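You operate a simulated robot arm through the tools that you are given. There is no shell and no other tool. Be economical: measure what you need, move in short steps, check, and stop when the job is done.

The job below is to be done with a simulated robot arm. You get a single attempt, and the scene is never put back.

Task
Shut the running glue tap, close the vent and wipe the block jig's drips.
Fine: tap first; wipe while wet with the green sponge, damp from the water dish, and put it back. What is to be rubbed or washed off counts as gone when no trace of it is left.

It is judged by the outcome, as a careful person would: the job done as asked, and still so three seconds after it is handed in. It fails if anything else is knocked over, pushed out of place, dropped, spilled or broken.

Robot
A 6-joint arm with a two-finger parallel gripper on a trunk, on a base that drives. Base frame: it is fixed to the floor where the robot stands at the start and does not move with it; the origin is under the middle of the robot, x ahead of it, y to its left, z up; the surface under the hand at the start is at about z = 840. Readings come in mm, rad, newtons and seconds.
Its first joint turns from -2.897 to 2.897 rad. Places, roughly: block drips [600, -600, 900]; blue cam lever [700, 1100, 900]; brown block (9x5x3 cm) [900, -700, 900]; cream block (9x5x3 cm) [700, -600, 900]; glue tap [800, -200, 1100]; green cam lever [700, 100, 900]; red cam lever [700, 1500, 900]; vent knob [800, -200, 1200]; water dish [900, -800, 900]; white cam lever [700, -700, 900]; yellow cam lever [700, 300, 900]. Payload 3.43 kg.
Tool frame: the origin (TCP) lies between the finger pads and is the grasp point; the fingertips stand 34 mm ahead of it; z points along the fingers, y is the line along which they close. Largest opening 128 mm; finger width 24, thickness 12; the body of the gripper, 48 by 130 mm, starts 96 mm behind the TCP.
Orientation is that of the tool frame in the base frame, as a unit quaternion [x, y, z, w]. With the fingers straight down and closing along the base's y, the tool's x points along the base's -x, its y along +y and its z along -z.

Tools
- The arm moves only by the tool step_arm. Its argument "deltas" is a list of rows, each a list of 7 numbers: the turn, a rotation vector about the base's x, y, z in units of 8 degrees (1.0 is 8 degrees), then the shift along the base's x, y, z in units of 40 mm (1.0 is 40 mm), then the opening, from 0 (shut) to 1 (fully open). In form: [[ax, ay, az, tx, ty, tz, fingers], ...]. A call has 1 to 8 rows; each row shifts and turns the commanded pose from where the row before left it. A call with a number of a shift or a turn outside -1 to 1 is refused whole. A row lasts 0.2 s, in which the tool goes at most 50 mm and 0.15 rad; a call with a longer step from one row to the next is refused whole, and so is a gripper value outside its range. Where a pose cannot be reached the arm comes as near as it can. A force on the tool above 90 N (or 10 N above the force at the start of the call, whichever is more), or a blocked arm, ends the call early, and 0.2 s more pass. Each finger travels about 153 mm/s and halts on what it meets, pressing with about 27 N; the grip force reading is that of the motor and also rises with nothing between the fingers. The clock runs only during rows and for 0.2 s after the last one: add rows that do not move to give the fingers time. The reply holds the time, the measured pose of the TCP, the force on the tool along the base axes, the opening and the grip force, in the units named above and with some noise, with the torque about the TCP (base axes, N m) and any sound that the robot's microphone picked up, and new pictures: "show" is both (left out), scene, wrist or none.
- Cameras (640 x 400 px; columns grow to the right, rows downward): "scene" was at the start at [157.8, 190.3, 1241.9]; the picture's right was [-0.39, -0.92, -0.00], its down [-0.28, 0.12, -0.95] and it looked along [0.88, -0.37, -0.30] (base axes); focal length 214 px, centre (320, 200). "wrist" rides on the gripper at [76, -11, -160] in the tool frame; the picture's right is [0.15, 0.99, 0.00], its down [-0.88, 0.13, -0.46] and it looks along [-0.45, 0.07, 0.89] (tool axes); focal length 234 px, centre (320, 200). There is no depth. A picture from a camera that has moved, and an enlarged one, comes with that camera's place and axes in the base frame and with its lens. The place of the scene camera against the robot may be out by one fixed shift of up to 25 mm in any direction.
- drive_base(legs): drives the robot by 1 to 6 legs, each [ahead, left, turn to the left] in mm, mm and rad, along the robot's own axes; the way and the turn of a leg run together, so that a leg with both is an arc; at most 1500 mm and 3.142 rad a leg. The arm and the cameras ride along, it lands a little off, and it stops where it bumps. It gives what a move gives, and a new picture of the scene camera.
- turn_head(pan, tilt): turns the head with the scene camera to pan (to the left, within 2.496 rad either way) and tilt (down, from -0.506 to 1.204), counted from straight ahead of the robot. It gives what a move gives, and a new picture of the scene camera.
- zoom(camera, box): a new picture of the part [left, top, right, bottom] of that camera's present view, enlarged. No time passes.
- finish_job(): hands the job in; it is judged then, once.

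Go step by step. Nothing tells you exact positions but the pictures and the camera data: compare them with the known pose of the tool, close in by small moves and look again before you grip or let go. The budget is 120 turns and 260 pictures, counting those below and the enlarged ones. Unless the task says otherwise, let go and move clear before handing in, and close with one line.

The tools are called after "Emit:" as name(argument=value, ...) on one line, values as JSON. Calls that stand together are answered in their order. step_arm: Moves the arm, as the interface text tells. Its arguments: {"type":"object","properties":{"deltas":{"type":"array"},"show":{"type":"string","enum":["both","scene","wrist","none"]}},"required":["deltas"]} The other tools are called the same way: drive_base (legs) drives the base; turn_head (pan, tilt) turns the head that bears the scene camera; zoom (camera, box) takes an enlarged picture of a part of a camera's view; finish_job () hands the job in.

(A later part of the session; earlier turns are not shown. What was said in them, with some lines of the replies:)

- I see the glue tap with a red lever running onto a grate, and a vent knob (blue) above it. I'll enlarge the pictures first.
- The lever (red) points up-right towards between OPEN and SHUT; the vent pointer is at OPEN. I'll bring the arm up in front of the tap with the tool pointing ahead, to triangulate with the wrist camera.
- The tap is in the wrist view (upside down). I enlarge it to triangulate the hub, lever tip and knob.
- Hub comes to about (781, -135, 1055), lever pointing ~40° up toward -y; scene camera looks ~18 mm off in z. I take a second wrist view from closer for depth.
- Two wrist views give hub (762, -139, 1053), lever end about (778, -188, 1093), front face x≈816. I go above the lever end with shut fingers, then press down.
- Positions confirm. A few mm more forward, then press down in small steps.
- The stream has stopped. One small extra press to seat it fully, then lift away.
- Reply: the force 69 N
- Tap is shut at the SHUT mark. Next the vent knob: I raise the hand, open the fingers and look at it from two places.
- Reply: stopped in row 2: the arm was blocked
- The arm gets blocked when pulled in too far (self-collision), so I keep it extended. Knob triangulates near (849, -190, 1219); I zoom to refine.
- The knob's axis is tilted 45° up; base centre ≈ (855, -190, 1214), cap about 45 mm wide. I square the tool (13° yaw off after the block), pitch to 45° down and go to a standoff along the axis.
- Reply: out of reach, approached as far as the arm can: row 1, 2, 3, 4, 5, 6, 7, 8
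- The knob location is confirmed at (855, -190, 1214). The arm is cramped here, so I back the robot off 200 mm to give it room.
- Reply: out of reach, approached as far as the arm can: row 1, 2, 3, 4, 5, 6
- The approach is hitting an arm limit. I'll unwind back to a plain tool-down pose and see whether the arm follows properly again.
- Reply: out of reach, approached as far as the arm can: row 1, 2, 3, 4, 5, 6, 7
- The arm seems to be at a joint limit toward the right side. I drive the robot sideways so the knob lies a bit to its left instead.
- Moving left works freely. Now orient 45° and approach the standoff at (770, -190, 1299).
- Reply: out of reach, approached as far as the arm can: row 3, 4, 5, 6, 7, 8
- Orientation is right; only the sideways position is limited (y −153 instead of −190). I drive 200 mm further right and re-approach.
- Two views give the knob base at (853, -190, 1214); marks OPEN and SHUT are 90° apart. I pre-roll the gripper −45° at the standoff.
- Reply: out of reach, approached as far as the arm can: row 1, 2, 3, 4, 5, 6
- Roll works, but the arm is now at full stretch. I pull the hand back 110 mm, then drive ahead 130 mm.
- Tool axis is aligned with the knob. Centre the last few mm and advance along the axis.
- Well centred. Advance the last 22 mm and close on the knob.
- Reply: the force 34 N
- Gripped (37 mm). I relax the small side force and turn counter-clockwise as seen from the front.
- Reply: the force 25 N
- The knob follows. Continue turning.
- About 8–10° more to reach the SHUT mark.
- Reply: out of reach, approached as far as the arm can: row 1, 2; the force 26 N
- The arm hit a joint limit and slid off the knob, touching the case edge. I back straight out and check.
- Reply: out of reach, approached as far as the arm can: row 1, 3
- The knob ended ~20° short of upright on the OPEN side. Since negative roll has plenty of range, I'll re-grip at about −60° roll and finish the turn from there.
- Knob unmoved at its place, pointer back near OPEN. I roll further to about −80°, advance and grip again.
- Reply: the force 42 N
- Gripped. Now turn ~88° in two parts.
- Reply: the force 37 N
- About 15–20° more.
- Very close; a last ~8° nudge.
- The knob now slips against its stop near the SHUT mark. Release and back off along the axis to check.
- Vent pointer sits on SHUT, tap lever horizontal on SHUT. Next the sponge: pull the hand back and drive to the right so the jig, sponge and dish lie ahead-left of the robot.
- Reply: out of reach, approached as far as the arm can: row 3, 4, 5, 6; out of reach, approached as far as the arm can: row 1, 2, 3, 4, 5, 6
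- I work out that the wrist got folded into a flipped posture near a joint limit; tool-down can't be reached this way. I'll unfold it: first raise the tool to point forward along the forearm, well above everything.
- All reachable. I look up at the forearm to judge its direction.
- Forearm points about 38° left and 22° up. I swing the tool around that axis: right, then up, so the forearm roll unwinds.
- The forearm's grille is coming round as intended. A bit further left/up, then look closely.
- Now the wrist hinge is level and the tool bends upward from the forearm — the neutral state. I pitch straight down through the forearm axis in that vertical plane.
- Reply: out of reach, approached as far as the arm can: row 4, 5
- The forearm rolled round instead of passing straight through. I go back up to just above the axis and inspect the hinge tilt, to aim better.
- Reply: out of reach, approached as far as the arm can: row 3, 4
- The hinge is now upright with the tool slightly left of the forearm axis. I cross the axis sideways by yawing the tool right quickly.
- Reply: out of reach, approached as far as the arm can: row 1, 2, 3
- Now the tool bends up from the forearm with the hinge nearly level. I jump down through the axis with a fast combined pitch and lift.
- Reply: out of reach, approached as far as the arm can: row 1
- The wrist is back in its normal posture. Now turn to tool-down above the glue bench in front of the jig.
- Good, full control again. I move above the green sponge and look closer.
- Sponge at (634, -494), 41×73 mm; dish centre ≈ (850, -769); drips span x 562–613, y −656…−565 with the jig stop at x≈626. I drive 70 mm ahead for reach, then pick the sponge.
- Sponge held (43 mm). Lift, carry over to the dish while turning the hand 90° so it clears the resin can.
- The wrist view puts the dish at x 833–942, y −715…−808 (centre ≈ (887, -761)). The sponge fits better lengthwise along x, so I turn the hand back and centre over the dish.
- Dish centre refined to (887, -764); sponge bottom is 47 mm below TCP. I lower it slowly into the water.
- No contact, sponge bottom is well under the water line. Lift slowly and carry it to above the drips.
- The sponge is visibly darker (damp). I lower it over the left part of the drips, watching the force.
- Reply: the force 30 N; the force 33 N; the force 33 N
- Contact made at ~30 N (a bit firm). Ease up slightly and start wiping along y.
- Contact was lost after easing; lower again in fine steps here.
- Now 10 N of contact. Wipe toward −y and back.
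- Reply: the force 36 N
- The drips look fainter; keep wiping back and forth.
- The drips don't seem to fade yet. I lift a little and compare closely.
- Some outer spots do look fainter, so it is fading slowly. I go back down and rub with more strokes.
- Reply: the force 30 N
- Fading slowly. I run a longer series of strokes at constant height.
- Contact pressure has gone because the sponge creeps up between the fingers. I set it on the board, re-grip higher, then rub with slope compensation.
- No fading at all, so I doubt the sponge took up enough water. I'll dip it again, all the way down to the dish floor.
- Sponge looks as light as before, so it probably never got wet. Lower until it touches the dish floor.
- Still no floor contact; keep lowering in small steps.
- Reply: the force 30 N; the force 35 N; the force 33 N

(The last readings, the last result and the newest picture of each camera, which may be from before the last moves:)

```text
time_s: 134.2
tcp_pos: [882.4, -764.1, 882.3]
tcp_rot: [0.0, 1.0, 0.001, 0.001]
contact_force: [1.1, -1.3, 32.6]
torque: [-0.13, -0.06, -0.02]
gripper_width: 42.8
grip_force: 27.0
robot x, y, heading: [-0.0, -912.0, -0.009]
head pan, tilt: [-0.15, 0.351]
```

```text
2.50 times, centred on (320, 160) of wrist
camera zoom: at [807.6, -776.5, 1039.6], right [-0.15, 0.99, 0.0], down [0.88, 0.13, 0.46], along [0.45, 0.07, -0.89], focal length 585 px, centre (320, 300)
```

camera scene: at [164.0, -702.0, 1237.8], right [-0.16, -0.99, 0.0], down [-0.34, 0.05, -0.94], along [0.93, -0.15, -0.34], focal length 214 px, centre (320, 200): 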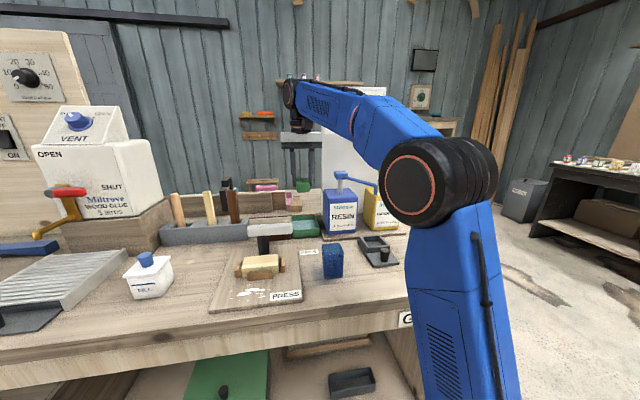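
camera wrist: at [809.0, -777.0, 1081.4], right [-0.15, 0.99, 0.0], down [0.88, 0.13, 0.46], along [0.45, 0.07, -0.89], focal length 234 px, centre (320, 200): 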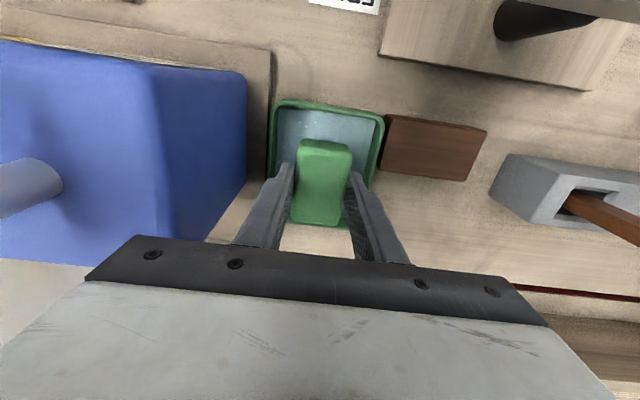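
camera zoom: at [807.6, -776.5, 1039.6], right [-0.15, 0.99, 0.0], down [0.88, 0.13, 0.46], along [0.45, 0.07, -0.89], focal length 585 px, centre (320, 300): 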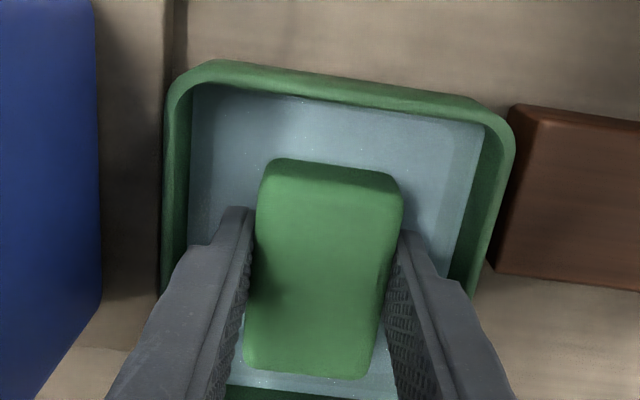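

Now it rests on the dish floor in the water. Dwell a moment, lift to the same height as before and compare its colour.

Emit:
step_arm(deltas=[[0, 0, 0, 0, 0, 0.08, 0.25], [0, 0, 0, 0, 0, 0, 0.25], [0, 0, 0, 0, 0, 0, 0.25], [0, 0, 0, 0, 0, 0, 0.25], [0, 0, 0, 0, 0, 0, 0.25]], show="none")

Emit:
step_arm(deltas=[[0, 0, 0, 0, 0, 0.3, 0.25], [0, 0, 0, 0, 0, 0.4, 0.25], [0, 0, 0, 0, 0, 0.3, 0.25], [0, 0, 0, 0, 0, 0, 0.25]], show="none")

Emit:
zoom(camera="wrist", box=[240, 80, 400, 240])

Emit:
zoom(camera="scene", box=[260, 170, 360, 250])

```text
time_s: 135.4
tcp_pos: [883.0, -764.6, 885.2]
tcp_rot: [0.001, 1.0, 0.002, 0.0]
contact_force: [0.4, -0.1, 0.5]
torque: [0.05, 0.0, -0.01]
gripper_width: 42.7
grip_force: 26.6
robot x, y, heading: [-2.2, -915.2, -0.01]
head pan, tilt: [-0.15, 0.351]
```

```text
time_s: 136.4
tcp_pos: [883.7, -764.4, 923.7]
tcp_rot: [0.0, 1.0, 0.001, 0.0]
contact_force: [0.3, -0.3, -0.6]
torque: [0.0, -0.03, 0.01]
gripper_width: 43.0
grip_force: 27.0
robot x, y, heading: [-1.7, -914.8, -0.006]
head pan, tilt: [-0.15, 0.351]
```

```text
2.50 times, centred on (320, 160) of wrist
camera zoom: at [809.8, -776.3, 1082.0], right [-0.15, 0.99, 0.0], down [0.88, 0.13, 0.46], along [0.45, 0.07, -0.89], focal length 585 px, centre (320, 300)
```

zoom: 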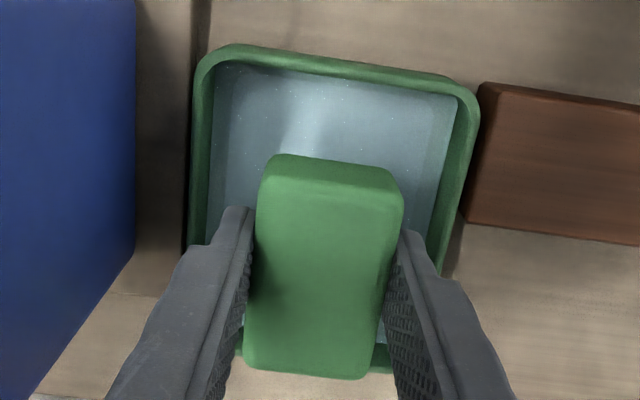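

```text
5.00 times, centred on (310, 210) of scene
camera zoom: at [164.0, -702.0, 1237.8], right [-0.16, -0.99, 0.0], down [-0.34, 0.05, -0.94], along [0.93, -0.15, -0.34], focal length 1072 px, centre (370, 150)
```

zoom: 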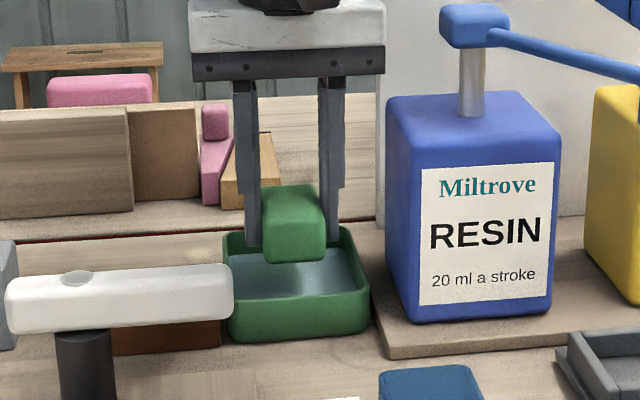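

The sponge now looks darker than before. Carry it back over the drips and press gently.

Emit:
step_arm(deltas=[[0, 0, 0, 0, 0, 0.8, 0.25], [0, 0, 0, 0, 0, 0.95, 0.25], [0, 0, 0, 0, 0, 0.95, 0.25], [0, 0, 0, 0, 0, 0.3, 0.25]], show="none")

Emit:
step_arm(deltas=[[0, 0, 0, -0.94, 0.36, 0, 0.25], [0, 0, 0, -0.94, 0.36, 0, 0.25], [0, 0, 0, -0.94, 0.36, 0, 0.25], [0, 0, 0, -0.94, 0.36, 0, 0.25], [0, 0, 0, -0.94, 0.36, 0, 0.25], [0, 0, 0, -0.94, 0.36, 0, 0.25], [0, 0, 0, -0.94, 0.36, 0, 0.25], [0, 0, 0, -0.94, 0.36, 0, 0.25]], show="none")

Emit:
step_arm(deltas=[[0, 0, 0, 0, 0, -0.9, 0.25], [0, 0, 0, 0, 0, -0.9, 0.25], [0, 0, 0, 0, 0, -0.9, 0.25], [0, 0, 0, 0, 0, -0.65, 0.25], [0, 0, 0, 0, 0, 0, 0.25]], show="none")

Emit:
zoom(camera="scene", box=[210, 230, 310, 310])

```text
time_s: 137.4
tcp_pos: [881.5, -763.8, 1045.2]
tcp_rot: [-0.001, 1.0, 0.001, -0.001]
contact_force: [0.2, 0.2, -0.4]
torque: [0.0, 0.0, 0.01]
gripper_width: 42.6
grip_force: 27.6
robot x, y, heading: [-0.6, -913.5, -0.011]
head pan, tilt: [-0.15, 0.351]
```

```text
time_s: 139.2
tcp_pos: [583.2, -649.2, 1045.5]
tcp_rot: [0.001, 1.0, 0.0, 0.0]
contact_force: [0.0, 0.7, -0.6]
torque: [-0.01, 0.06, -0.01]
gripper_width: 42.9
grip_force: 27.1
robot x, y, heading: [-1.8, -913.4, -0.006]
head pan, tilt: [-0.15, 0.351]
```

```text
time_s: 140.4
tcp_pos: [581.7, -649.1, 909.0]
tcp_rot: [0.0, 1.0, 0.001, 0.0]
contact_force: [-0.1, 0.1, -0.7]
torque: [0.03, -0.02, 0.03]
gripper_width: 42.7
grip_force: 27.4
robot x, y, heading: [-0.5, -914.9, -0.006]
head pan, tilt: [-0.15, 0.351]
```

```text
5.00 times, centred on (260, 270) of scene
camera zoom: at [164.0, -702.0, 1237.8], right [-0.16, -0.99, 0.0], down [-0.34, 0.05, -0.94], along [0.93, -0.15, -0.34], focal length 1072 px, centre (620, -150)
```

zoom: 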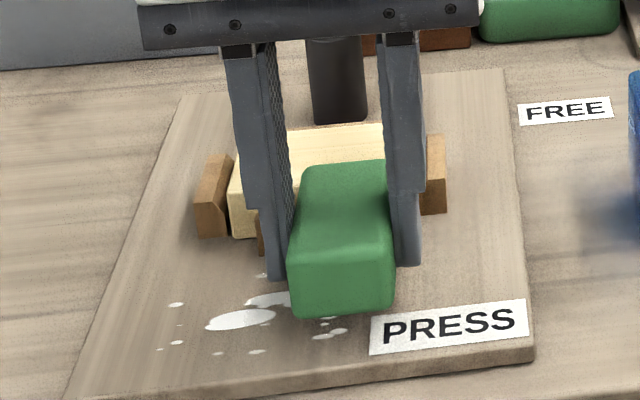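

Emit:
step_arm(deltas=[[0, 0, 0, 0, 0, -0.25, 0.25], [0, 0, 0, 0, 0, 0, 0.25]], show="none")

Emit:
step_arm(deltas=[[0, 0, 0, 0, 0, -0.08, 0.25], [0, 0, 0, 0, 0, 0, 0.25]], show="none")

Emit:
step_arm(deltas=[[0, 0, 0, 0, 0, -0.06, 0.25], [0, 0, 0, 0, 0, 0, 0.25]], show="none")

```text
time_s: 141.0
tcp_pos: [581.6, -649.5, 900.3]
tcp_rot: [0.0, 1.0, 0.0, 0.0]
contact_force: [1.4, 0.1, -0.7]
torque: [0.01, 0.07, -0.03]
gripper_width: 42.8
grip_force: 27.5
robot x, y, heading: [-0.1, -912.2, -0.012]
head pan, tilt: [-0.15, 0.351]
```

```text
time_s: 141.6
tcp_pos: [581.1, -648.8, 897.0]
tcp_rot: [-0.001, 1.0, 0.001, 0.0]
contact_force: [0.6, 0.5, 0.5]
torque: [0.05, -0.02, 0.0]
gripper_width: 42.7
grip_force: 27.3
robot x, y, heading: [-2.2, -913.9, -0.005]
head pan, tilt: [-0.15, 0.351]
```

```text
time_s: 142.2
tcp_pos: [582.4, -649.1, 897.1]
tcp_rot: [-0.001, 1.0, 0.001, 0.0]
contact_force: [-0.2, 0.4, -0.7]
torque: [-0.02, 0.01, -0.02]
gripper_width: 42.9
grip_force: 27.3
robot x, y, heading: [1.5, -915.3, -0.007]
head pan, tilt: [-0.15, 0.351]
```

Emit:
step_arm(deltas=[[0, 0, 0, 0, 0, -0.07, 0.25], [0, 0, 0, 0, 0, 0, 0.25]], show="none")

Emit:
step_arm(deltas=[[0, 0, 0, 0, 0, -0.05, 0.25], [0, 0, 0, 0, 0, 0, 0.25]], show="none")

Emit:
step_arm(deltas=[[0, 0, 0, 0, 0, -0.04, 0.25], [0, 0, 0, 0, 0, 0, 0.25]], show="none")

```text
time_s: 142.8
tcp_pos: [581.6, -650.3, 892.4]
tcp_rot: [-0.001, 1.0, 0.001, 0.001]
contact_force: [-0.5, 0.5, 0.0]
torque: [0.06, 0.01, -0.01]
gripper_width: 42.9
grip_force: 27.3
robot x, y, heading: [-1.3, -914.6, -0.009]
head pan, tilt: [-0.15, 0.351]
```

```text
time_s: 143.4
tcp_pos: [581.8, -649.1, 890.8]
tcp_rot: [0.0, 1.0, 0.0, 0.0]
contact_force: [-0.9, -0.1, -0.6]
torque: [0.0, 0.01, -0.02]
gripper_width: 43.2
grip_force: 27.3
robot x, y, heading: [-6.5, -913.3, -0.005]
head pan, tilt: [-0.15, 0.351]
```

```text
time_s: 144.0
tcp_pos: [581.6, -650.0, 890.3]
tcp_rot: [0.0, 1.0, 0.001, 0.0]
contact_force: [3.1, 0.7, 30.0]
torque: [-0.16, 0.09, -0.02]
gripper_width: 42.9
grip_force: 27.2
robot x, y, heading: [-0.6, -912.0, -0.013]
head pan, tilt: [-0.15, 0.351]
```

Contact again. Rub one double stroke and check.

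Emit:
step_arm(deltas=[[0, 0, 0, 0, 0.4, 0, 0.25], [0, 0, 0, 0, 0.5, -0.01, 0.25], [0, 0, 0, 0, 0.5, -0.01, 0.25], [0, 0, 0, 0, 0.5, -0.01, 0.25], [0, 0, 0, 0, 0.4, -0.01, 0.25], [0, 0, 0, 0, 0, 0, 0.25]], show="none")

Emit:
zoom(camera="scene", box=[230, 250, 300, 310])

```text
time_s: 145.4
tcp_pos: [582.0, -558.2, 889.0]
tcp_rot: [0.0, 1.0, 0.001, 0.0]
contact_force: [2.8, -19.1, 30.0]
torque: [-0.65, -0.12, -0.04]
gripper_width: 42.8
grip_force: 27.3
robot x, y, heading: [0.7, -911.9, -0.007]
head pan, tilt: [-0.15, 0.351]
```

```text
6.67 times, centred on (265, 280) of scene
camera zoom: at [163.4, -703.0, 1238.1], right [-0.16, -0.99, 0.0], down [-0.34, 0.06, -0.94], along [0.93, -0.15, -0.34], focal length 1430 px, centre (687, -333)
```

zoom: 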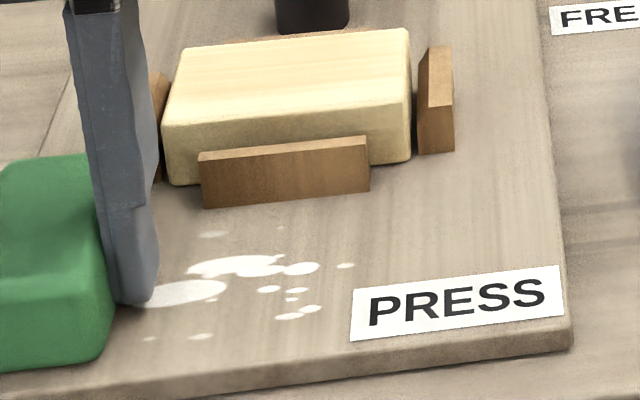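

Fading clearly now, with the wet sponge at proper pressure. Re-grip a bit higher and keep rubbing.

Emit:
step_arm(deltas=[[0, 0, 0, 0, 0, 0.03, 0.25], [0, 0, 0, 0, 0, 0, 0.45], [0, 0, 0, 0, 0, 0, 0.45], [0, 0, 0, 0, 0, 0.4, 0.45], [0, 0, 0, 0, 0, 0, 0.25], [0, 0, 0, 0, 0, 0, 0.25], [0, 0, 0, 0, 0, 0, 0.25]], show="none")

Emit:
step_arm(deltas=[[0, 0, 0, 0, 0, -0.05, 0.25], [0, 0, 0, 0, 0, 0, 0.25]], show="none")

Emit:
step_arm(deltas=[[0, 0, 0, 0, -0.4, -0.01, 0.25], [0, 0, 0, 0, -0.5, -0.01, 0.25], [0, 0, 0, 0, -0.5, 0, 0.25], [0, 0, 0, 0, -0.5, 0, 0.25], [0, 0, 0, 0, -0.5, 0, 0.25], [0, 0, 0, 0, 0, 0, 0.25]], show="none")

Emit:
step_arm(deltas=[[0, 0, 0, 0, 0.4, -0.02, 0.25], [0, 0, 0, 0, 0.5, -0.01, 0.25], [0, 0, 0, 0, 0.5, -0.01, 0.25], [0, 0, 0, 0, 0.5, -0.01, 0.25], [0, 0, 0, 0, 0.5, -0.01, 0.25], [0, 0, 0, 0, 0, 0, 0.25]], show="none")

Emit:
zoom(camera="scene", box=[230, 250, 300, 310])

```text
time_s: 147.0
tcp_pos: [581.1, -557.3, 904.5]
tcp_rot: [0.0, 1.0, 0.001, 0.0]
contact_force: [-0.7, 0.1, 0.4]
torque: [0.02, -0.03, 0.0]
gripper_width: 42.8
grip_force: 27.3
robot x, y, heading: [-3.1, -910.4, -0.014]
head pan, tilt: [-0.15, 0.351]
```

```text
time_s: 147.6
tcp_pos: [582.4, -558.7, 904.1]
tcp_rot: [0.0, 1.0, 0.001, 0.001]
contact_force: [-0.1, -2.3, 16.2]
torque: [-0.13, 0.03, -0.02]
gripper_width: 43.1
grip_force: 27.2
robot x, y, heading: [1.3, -914.3, -0.011]
head pan, tilt: [-0.15, 0.351]
```

```text
time_s: 149.0
tcp_pos: [581.4, -653.1, 902.1]
tcp_rot: [0.0, 1.0, 0.001, 0.0]
contact_force: [0.2, 16.1, 29.4]
torque: [0.59, -0.05, 0.07]
gripper_width: 42.7
grip_force: 27.5
robot x, y, heading: [-1.5, -912.7, -0.012]
head pan, tilt: [-0.15, 0.351]
```

```text
time_s: 150.4
tcp_pos: [581.7, -557.6, 898.5]
tcp_rot: [0.0, 1.0, 0.001, 0.0]
contact_force: [0.6, -19.0, 25.4]
torque: [-0.76, 0.0, -0.06]
gripper_width: 42.9
grip_force: 26.6
robot x, y, heading: [-1.9, -912.8, -0.012]
head pan, tilt: [-0.15, 0.351]
```

```text
6.67 times, centred on (265, 280) of scene
camera zoom: at [163.4, -702.9, 1238.1], right [-0.16, -0.99, 0.0], down [-0.34, 0.06, -0.94], along [0.93, -0.15, -0.34], focal length 1430 px, centre (687, -333)
```

zoom: 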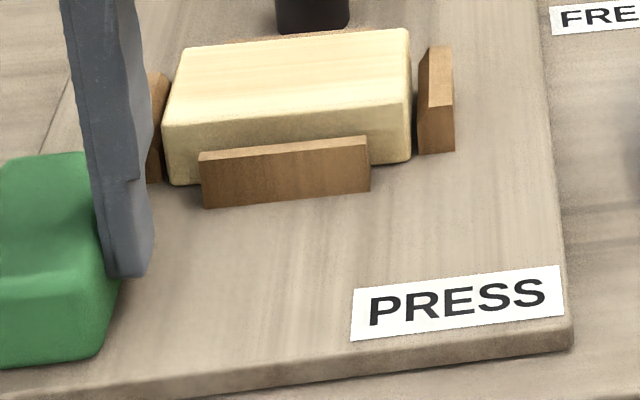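

The visible drips are gone. One more full stroke, then lift and inspect everything, including the part under the sponge.

Emit:
step_arm(deltas=[[0, 0, 0, 0, 0.2, -0.01, 0.25], [0, 0, 0, 0, -0.5, 0, 0.25], [0, 0, 0, 0, -0.5, 0, 0.25], [0, 0, 0, 0, -0.5, 0, 0.25], [0, 0, 0, 0, -0.5, 0, 0.25], [0, 0, 0, 0, -0.5, 0, 0.25], [0, 0, 0, 0, -0.1, 0, 0.25]], show="none")

Emit:
step_arm(deltas=[[0, 0, 0, 0, 0.5, -0.01, 0.25], [0, 0, 0, 0, 0.5, -0.01, 0.25], [0, 0, 0, 0, 0.5, -0.01, 0.25], [0, 0, 0, 0, 0.5, -0.01, 0.25], [0, 0, 0, 0, 0.5, 0, 0.25], [0, 0, 0, 0, 0, 0.8, 0.25], [0, 0, 0, 0, 0.5, 0.9, 0.25], [0, 0, 0, 0, 0.4, 0.9, 0.25]], show="none")

Emit:
step_arm(deltas=[[0, 0, 0, 0.3, 0.4, 0.8, 0.25], [0, 0, 0, 0.9, 0.4, 0, 0.25], [0, 0, 0, 0, 0, 0, 0.25]], show="wrist")

Emit:
zoom(camera="scene", box=[220, 235, 310, 310])

Emit:
zoom(camera="wrist", box=[120, 20, 340, 180])

```text
time_s: 152.0
tcp_pos: [582.3, -655.8, 898.2]
tcp_rot: [0.0, 1.0, 0.001, 0.0]
contact_force: [-2.4, 8.1, 10.1]
torque: [0.29, 0.03, 0.02]
gripper_width: 42.7
grip_force: 27.0
robot x, y, heading: [1.1, -912.9, -0.007]
head pan, tilt: [-0.15, 0.351]
```

```text
time_s: 153.8
tcp_pos: [582.6, -516.7, 1001.2]
tcp_rot: [0.0, 1.0, 0.001, -0.001]
contact_force: [-0.1, -0.1, 0.0]
torque: [0.02, 0.0, 0.02]
gripper_width: 42.8
grip_force: 26.6
robot x, y, heading: [0.4, -909.5, -0.006]
head pan, tilt: [-0.15, 0.351]
```

```text
time_s: 154.6
tcp_pos: [629.5, -483.4, 1033.8]
tcp_rot: [0.0, 1.0, 0.001, 0.0]
contact_force: [-0.7, -0.4, -0.9]
torque: [0.01, -0.01, -0.01]
gripper_width: 43.0
grip_force: 26.9
robot x, y, heading: [-1.1, -915.9, -0.006]
head pan, tilt: [-0.15, 0.351]
camera wrist: at [555.9, -495.1, 1191.1], right [-0.15, 0.99, 0.0], down [0.88, 0.13, 0.46], along [0.45, 0.07, -0.89], focal length 234 px, centre (320, 200)
```

wrist: 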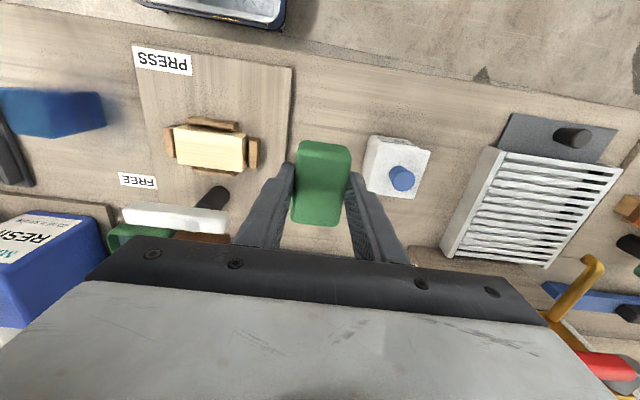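

```text
5.33 times, centred on (265, 272) of scene
camera zoom: at [163.9, -702.0, 1237.8], right [-0.16, -0.99, 0.0], down [-0.34, 0.05, -0.94], along [0.93, -0.15, -0.34], focal length 1144 px, centre (613, -187)
```

zoom: 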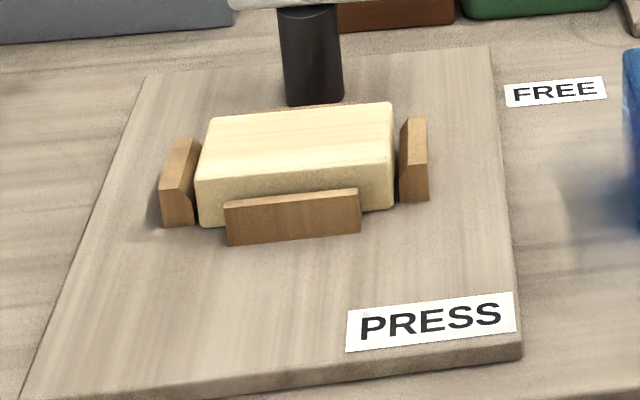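

```text
2.50 times, centred on (230, 100) of wrist
camera zoom: at [555.9, -495.1, 1191.1], right [-0.15, 0.99, 0.0], down [0.88, 0.13, 0.46], along [0.45, 0.07, -0.89], focal length 585 px, centre (545, 450)
```

zoom: 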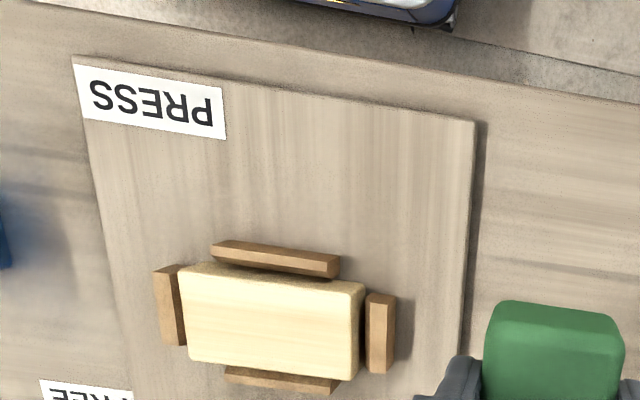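

Board looks clean. One close look for faint traces, then the sponge goes back to its place at (634, -494).

Emit:
zoom(camera="wrist", box=[180, 60, 280, 125])

Emit:
zoom(camera="scene", box=[225, 268, 285, 308])

Emit:
step_arm(deltas=[[0, 0, 0, 0.13, -0.26, -0.9, 0.25], [0, 0, 0, 0, 0, -0.9, 0.25], [0, 0, 0, 0, 0, -0.9, 0.25], [0, 0, 0, 0, 0, -0.5, 0.25], [0, 0, 0, 0, 0, 0, 0.25]], show="wrist")

```text
6.15 times, centred on (230, 92) of wrist
camera zoom: at [555.9, -495.1, 1191.1], right [-0.15, 0.99, 0.0], down [0.88, 0.13, 0.46], along [0.45, 0.07, -0.89], focal length 1441 px, centre (874, 862)
```

zoom: 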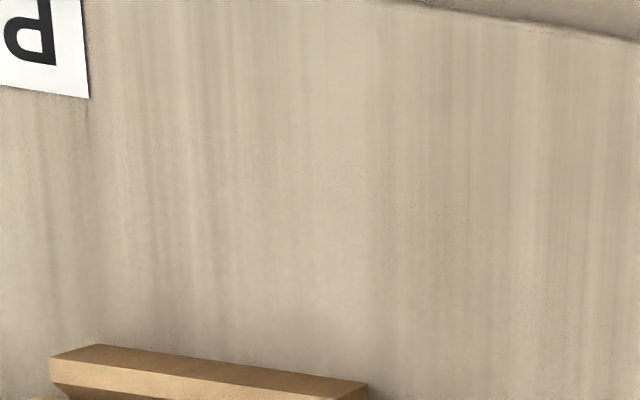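

```text
10.00 times, centred on (255, 288) of scene
camera zoom: at [163.9, -702.0, 1237.8], right [-0.16, -0.99, 0.0], down [-0.34, 0.05, -0.94], along [0.93, -0.15, -0.34], focal length 2145 px, centre (970, -680)
```

zoom: 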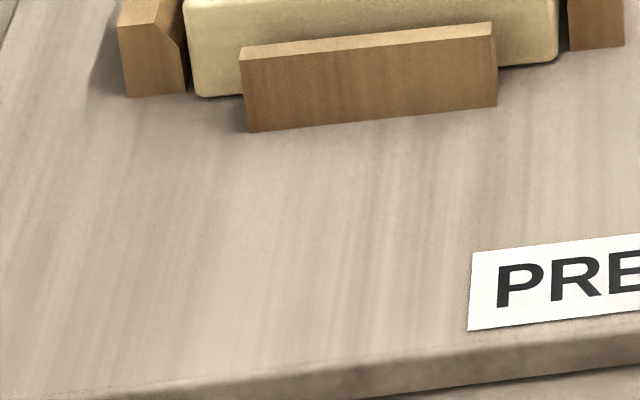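

```text
time_s: 155.8
tcp_pos: [634.2, -496.3, 904.7]
tcp_rot: [0.0, 1.0, 0.0, 0.0]
contact_force: [-0.3, -0.4, -0.6]
torque: [0.01, 0.02, 0.02]
gripper_width: 42.8
grip_force: 26.9
robot x, y, heading: [4.1, -915.9, -0.008]
head pan, tilt: [-0.15, 0.351]
camera wrist: at [560.1, -507.0, 1061.9], right [-0.15, 0.99, 0.0], down [0.88, 0.13, 0.46], along [0.45, 0.07, -0.89], focal length 234 px, centre (320, 200)
```

wrist: 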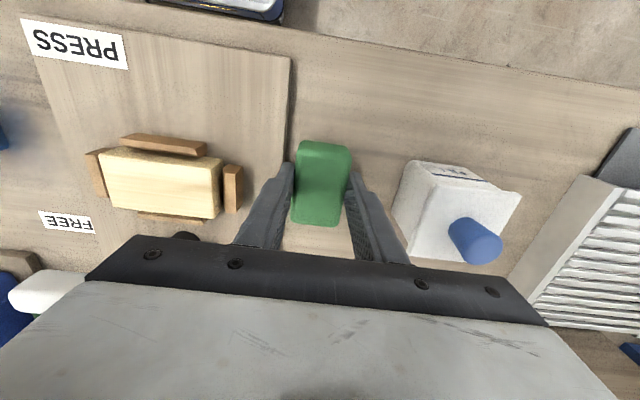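

No trace left. Lower the sponge onto its spot until it touches.

Emit:
step_arm(deltas=[[0, 0, 0, 0, 0.05, -0.25, 0.25], [0, 0, 0, 0, 0, -0.1, 0.25], [0, 0, 0, 0, 0, 0, 0.25]], show="none")

Emit:
step_arm(deltas=[[0, 0, 0, 0, 0, -0.07, 0.25], [0, 0, 0, 0, 0, 0, 0.25]], show="none")

```text
time_s: 156.6
tcp_pos: [634.0, -495.0, 890.9]
tcp_rot: [0.0, 1.0, 0.001, 0.001]
contact_force: [-0.6, 1.4, 0.1]
torque: [0.04, -0.01, 0.03]
gripper_width: 42.7
grip_force: 27.1
robot x, y, heading: [0.9, -913.0, -0.008]
head pan, tilt: [-0.15, 0.351]
```

```text
time_s: 157.2
tcp_pos: [634.8, -493.0, 887.6]
tcp_rot: [-0.001, 1.0, 0.001, 0.001]
contact_force: [0.0, -0.2, 0.4]
torque: [-0.01, 0.01, -0.04]
gripper_width: 42.7
grip_force: 27.4
robot x, y, heading: [-4.8, -914.0, -0.011]
head pan, tilt: [-0.15, 0.351]
```

Emit:
step_arm(deltas=[[0, 0, 0, 0, 0, -0.05, 0.25], [0, 0, 0, 0, 0, 0, 0.25]], show="none")

Emit:
step_arm(deltas=[[0, 0, 0, 0, 0, -0.04, 0.25], [0, 0, 0, 0, 0, 0, 0.25]], show="none")

Emit:
zoom(camera="scene", box=[110, 210, 250, 310])

```text
time_s: 157.8
tcp_pos: [635.3, -495.1, 887.0]
tcp_rot: [0.0, 1.0, 0.001, 0.0]
contact_force: [-0.6, -0.3, 0.4]
torque: [0.01, -0.02, -0.04]
gripper_width: 42.4
grip_force: 27.2
robot x, y, heading: [-6.0, -913.5, -0.015]
head pan, tilt: [-0.15, 0.351]
```

```text
time_s: 158.4
tcp_pos: [634.2, -495.1, 887.2]
tcp_rot: [-0.001, 1.0, 0.002, 0.0]
contact_force: [3.3, 3.5, 20.4]
torque: [-0.04, -0.04, 0.0]
gripper_width: 42.7
grip_force: 27.1
robot x, y, heading: [0.1, -918.1, -0.008]
head pan, tilt: [-0.15, 0.351]
```

```text
4.00 times, centred on (180, 260) of scene
camera zoom: at [163.6, -702.2, 1237.9], right [-0.16, -0.99, 0.0], down [-0.34, 0.05, -0.94], along [0.93, -0.15, -0.34], focal length 858 px, centre (880, -40)
```

zoom: 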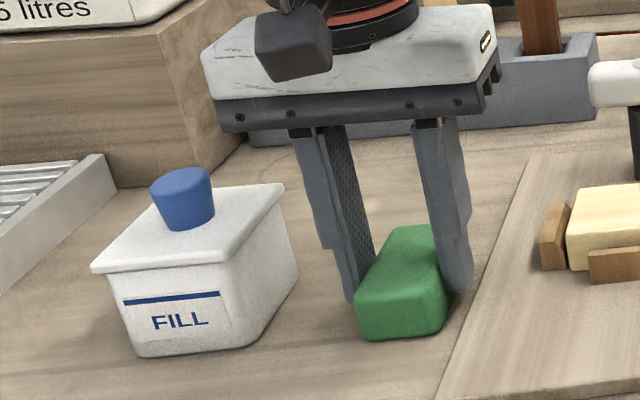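

It rests on the bench. Release to a moderate opening and go straight up, then check the whole scene.

Emit:
step_arm(deltas=[[0, 0, 0, 0, 0, 0.02, 0.25], [0, 0, 0, 0, 0, 0, 0.5], [0, 0, 0, 0, 0, 0, 0.5], [0, 0, 0, 0, 0, 0.4, 0.5], [0, 0, 0, 0, 0, 0.9, 0.5], [0, 0, 0, 0, 0, 0.9, 0.5], [0, 0, 0, 0, 0, 0.9, 0.5], [0, 0, 0, 0, 0, 0.9, 0.5]], show="wrist")

Emit:
turn_head(pan=0.25, tilt=0.35)

Emit:
zoom(camera="scene", box=[100, 60, 300, 240])

```text
time_s: 160.2
tcp_pos: [634.6, -490.9, 1046.6]
tcp_rot: [0.0, 1.0, 0.0, 0.001]
contact_force: [0.1, -0.7, 0.1]
torque: [-0.02, -0.01, 0.0]
gripper_width: 63.9
grip_force: 0.0
robot x, y, heading: [-3.1, -911.0, -0.008]
head pan, tilt: [-0.15, 0.351]
camera wrist: at [560.9, -502.6, 1203.6], right [-0.15, 0.99, 0.0], down [0.88, 0.13, 0.46], along [0.45, 0.07, -0.89], focal length 234 px, centre (320, 200)
```

wrist: 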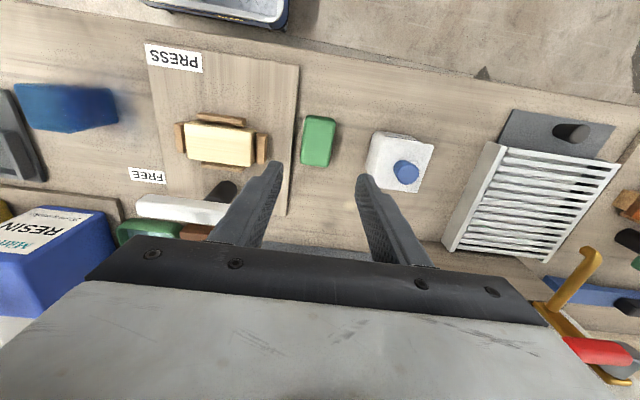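

```text
time_s: 161.0
tcp_pos: [635.4, -490.9, 1046.7]
tcp_rot: [0.0, 1.0, 0.0, -0.001]
contact_force: [0.4, -0.1, 0.5]
torque: [-0.01, 0.0, -0.01]
gripper_width: 64.1
grip_force: 0.0
robot x, y, heading: [-2.0, -913.7, -0.008]
head pan, tilt: [0.25, 0.351]
camera scene: at [162.5, -665.1, 1237.8], right [0.24, -0.97, 0.0], down [-0.33, -0.08, -0.94], along [0.91, 0.22, -0.34], focal length 214 px, centre (320, 200)
```

scene: 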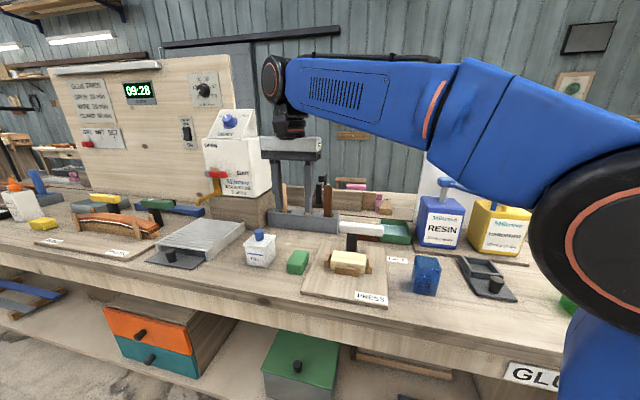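

```text
2.22 times, centred on (200, 150) of scene
camera zoom: at [162.5, -665.1, 1237.8], right [0.24, -0.97, 0.0], down [-0.33, -0.08, -0.94], along [0.91, 0.22, -0.34], focal length 477 px, centre (587, 311)
```

zoom: 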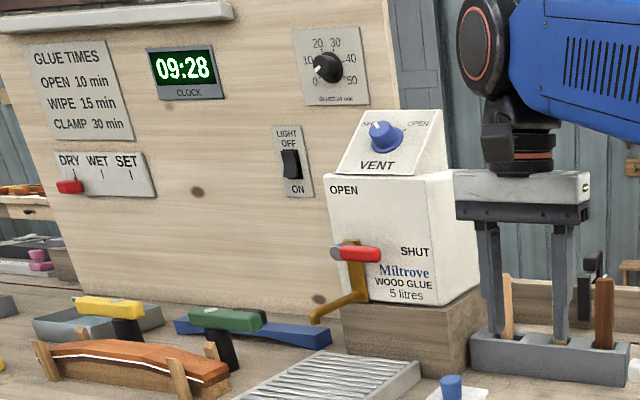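

The tap is shut, the vent points to SHUT, the jig board is clean, and the sponge is back on its spot. The arm is clear of everything, so I'm handing in.

Emit:
finish_job()

```text
The job is handed in.
```

I shut the glue tap first, closed the vent, wiped the block jig's drips off with the dampened green sponge until no trace showed, and put the sponge back in its place.
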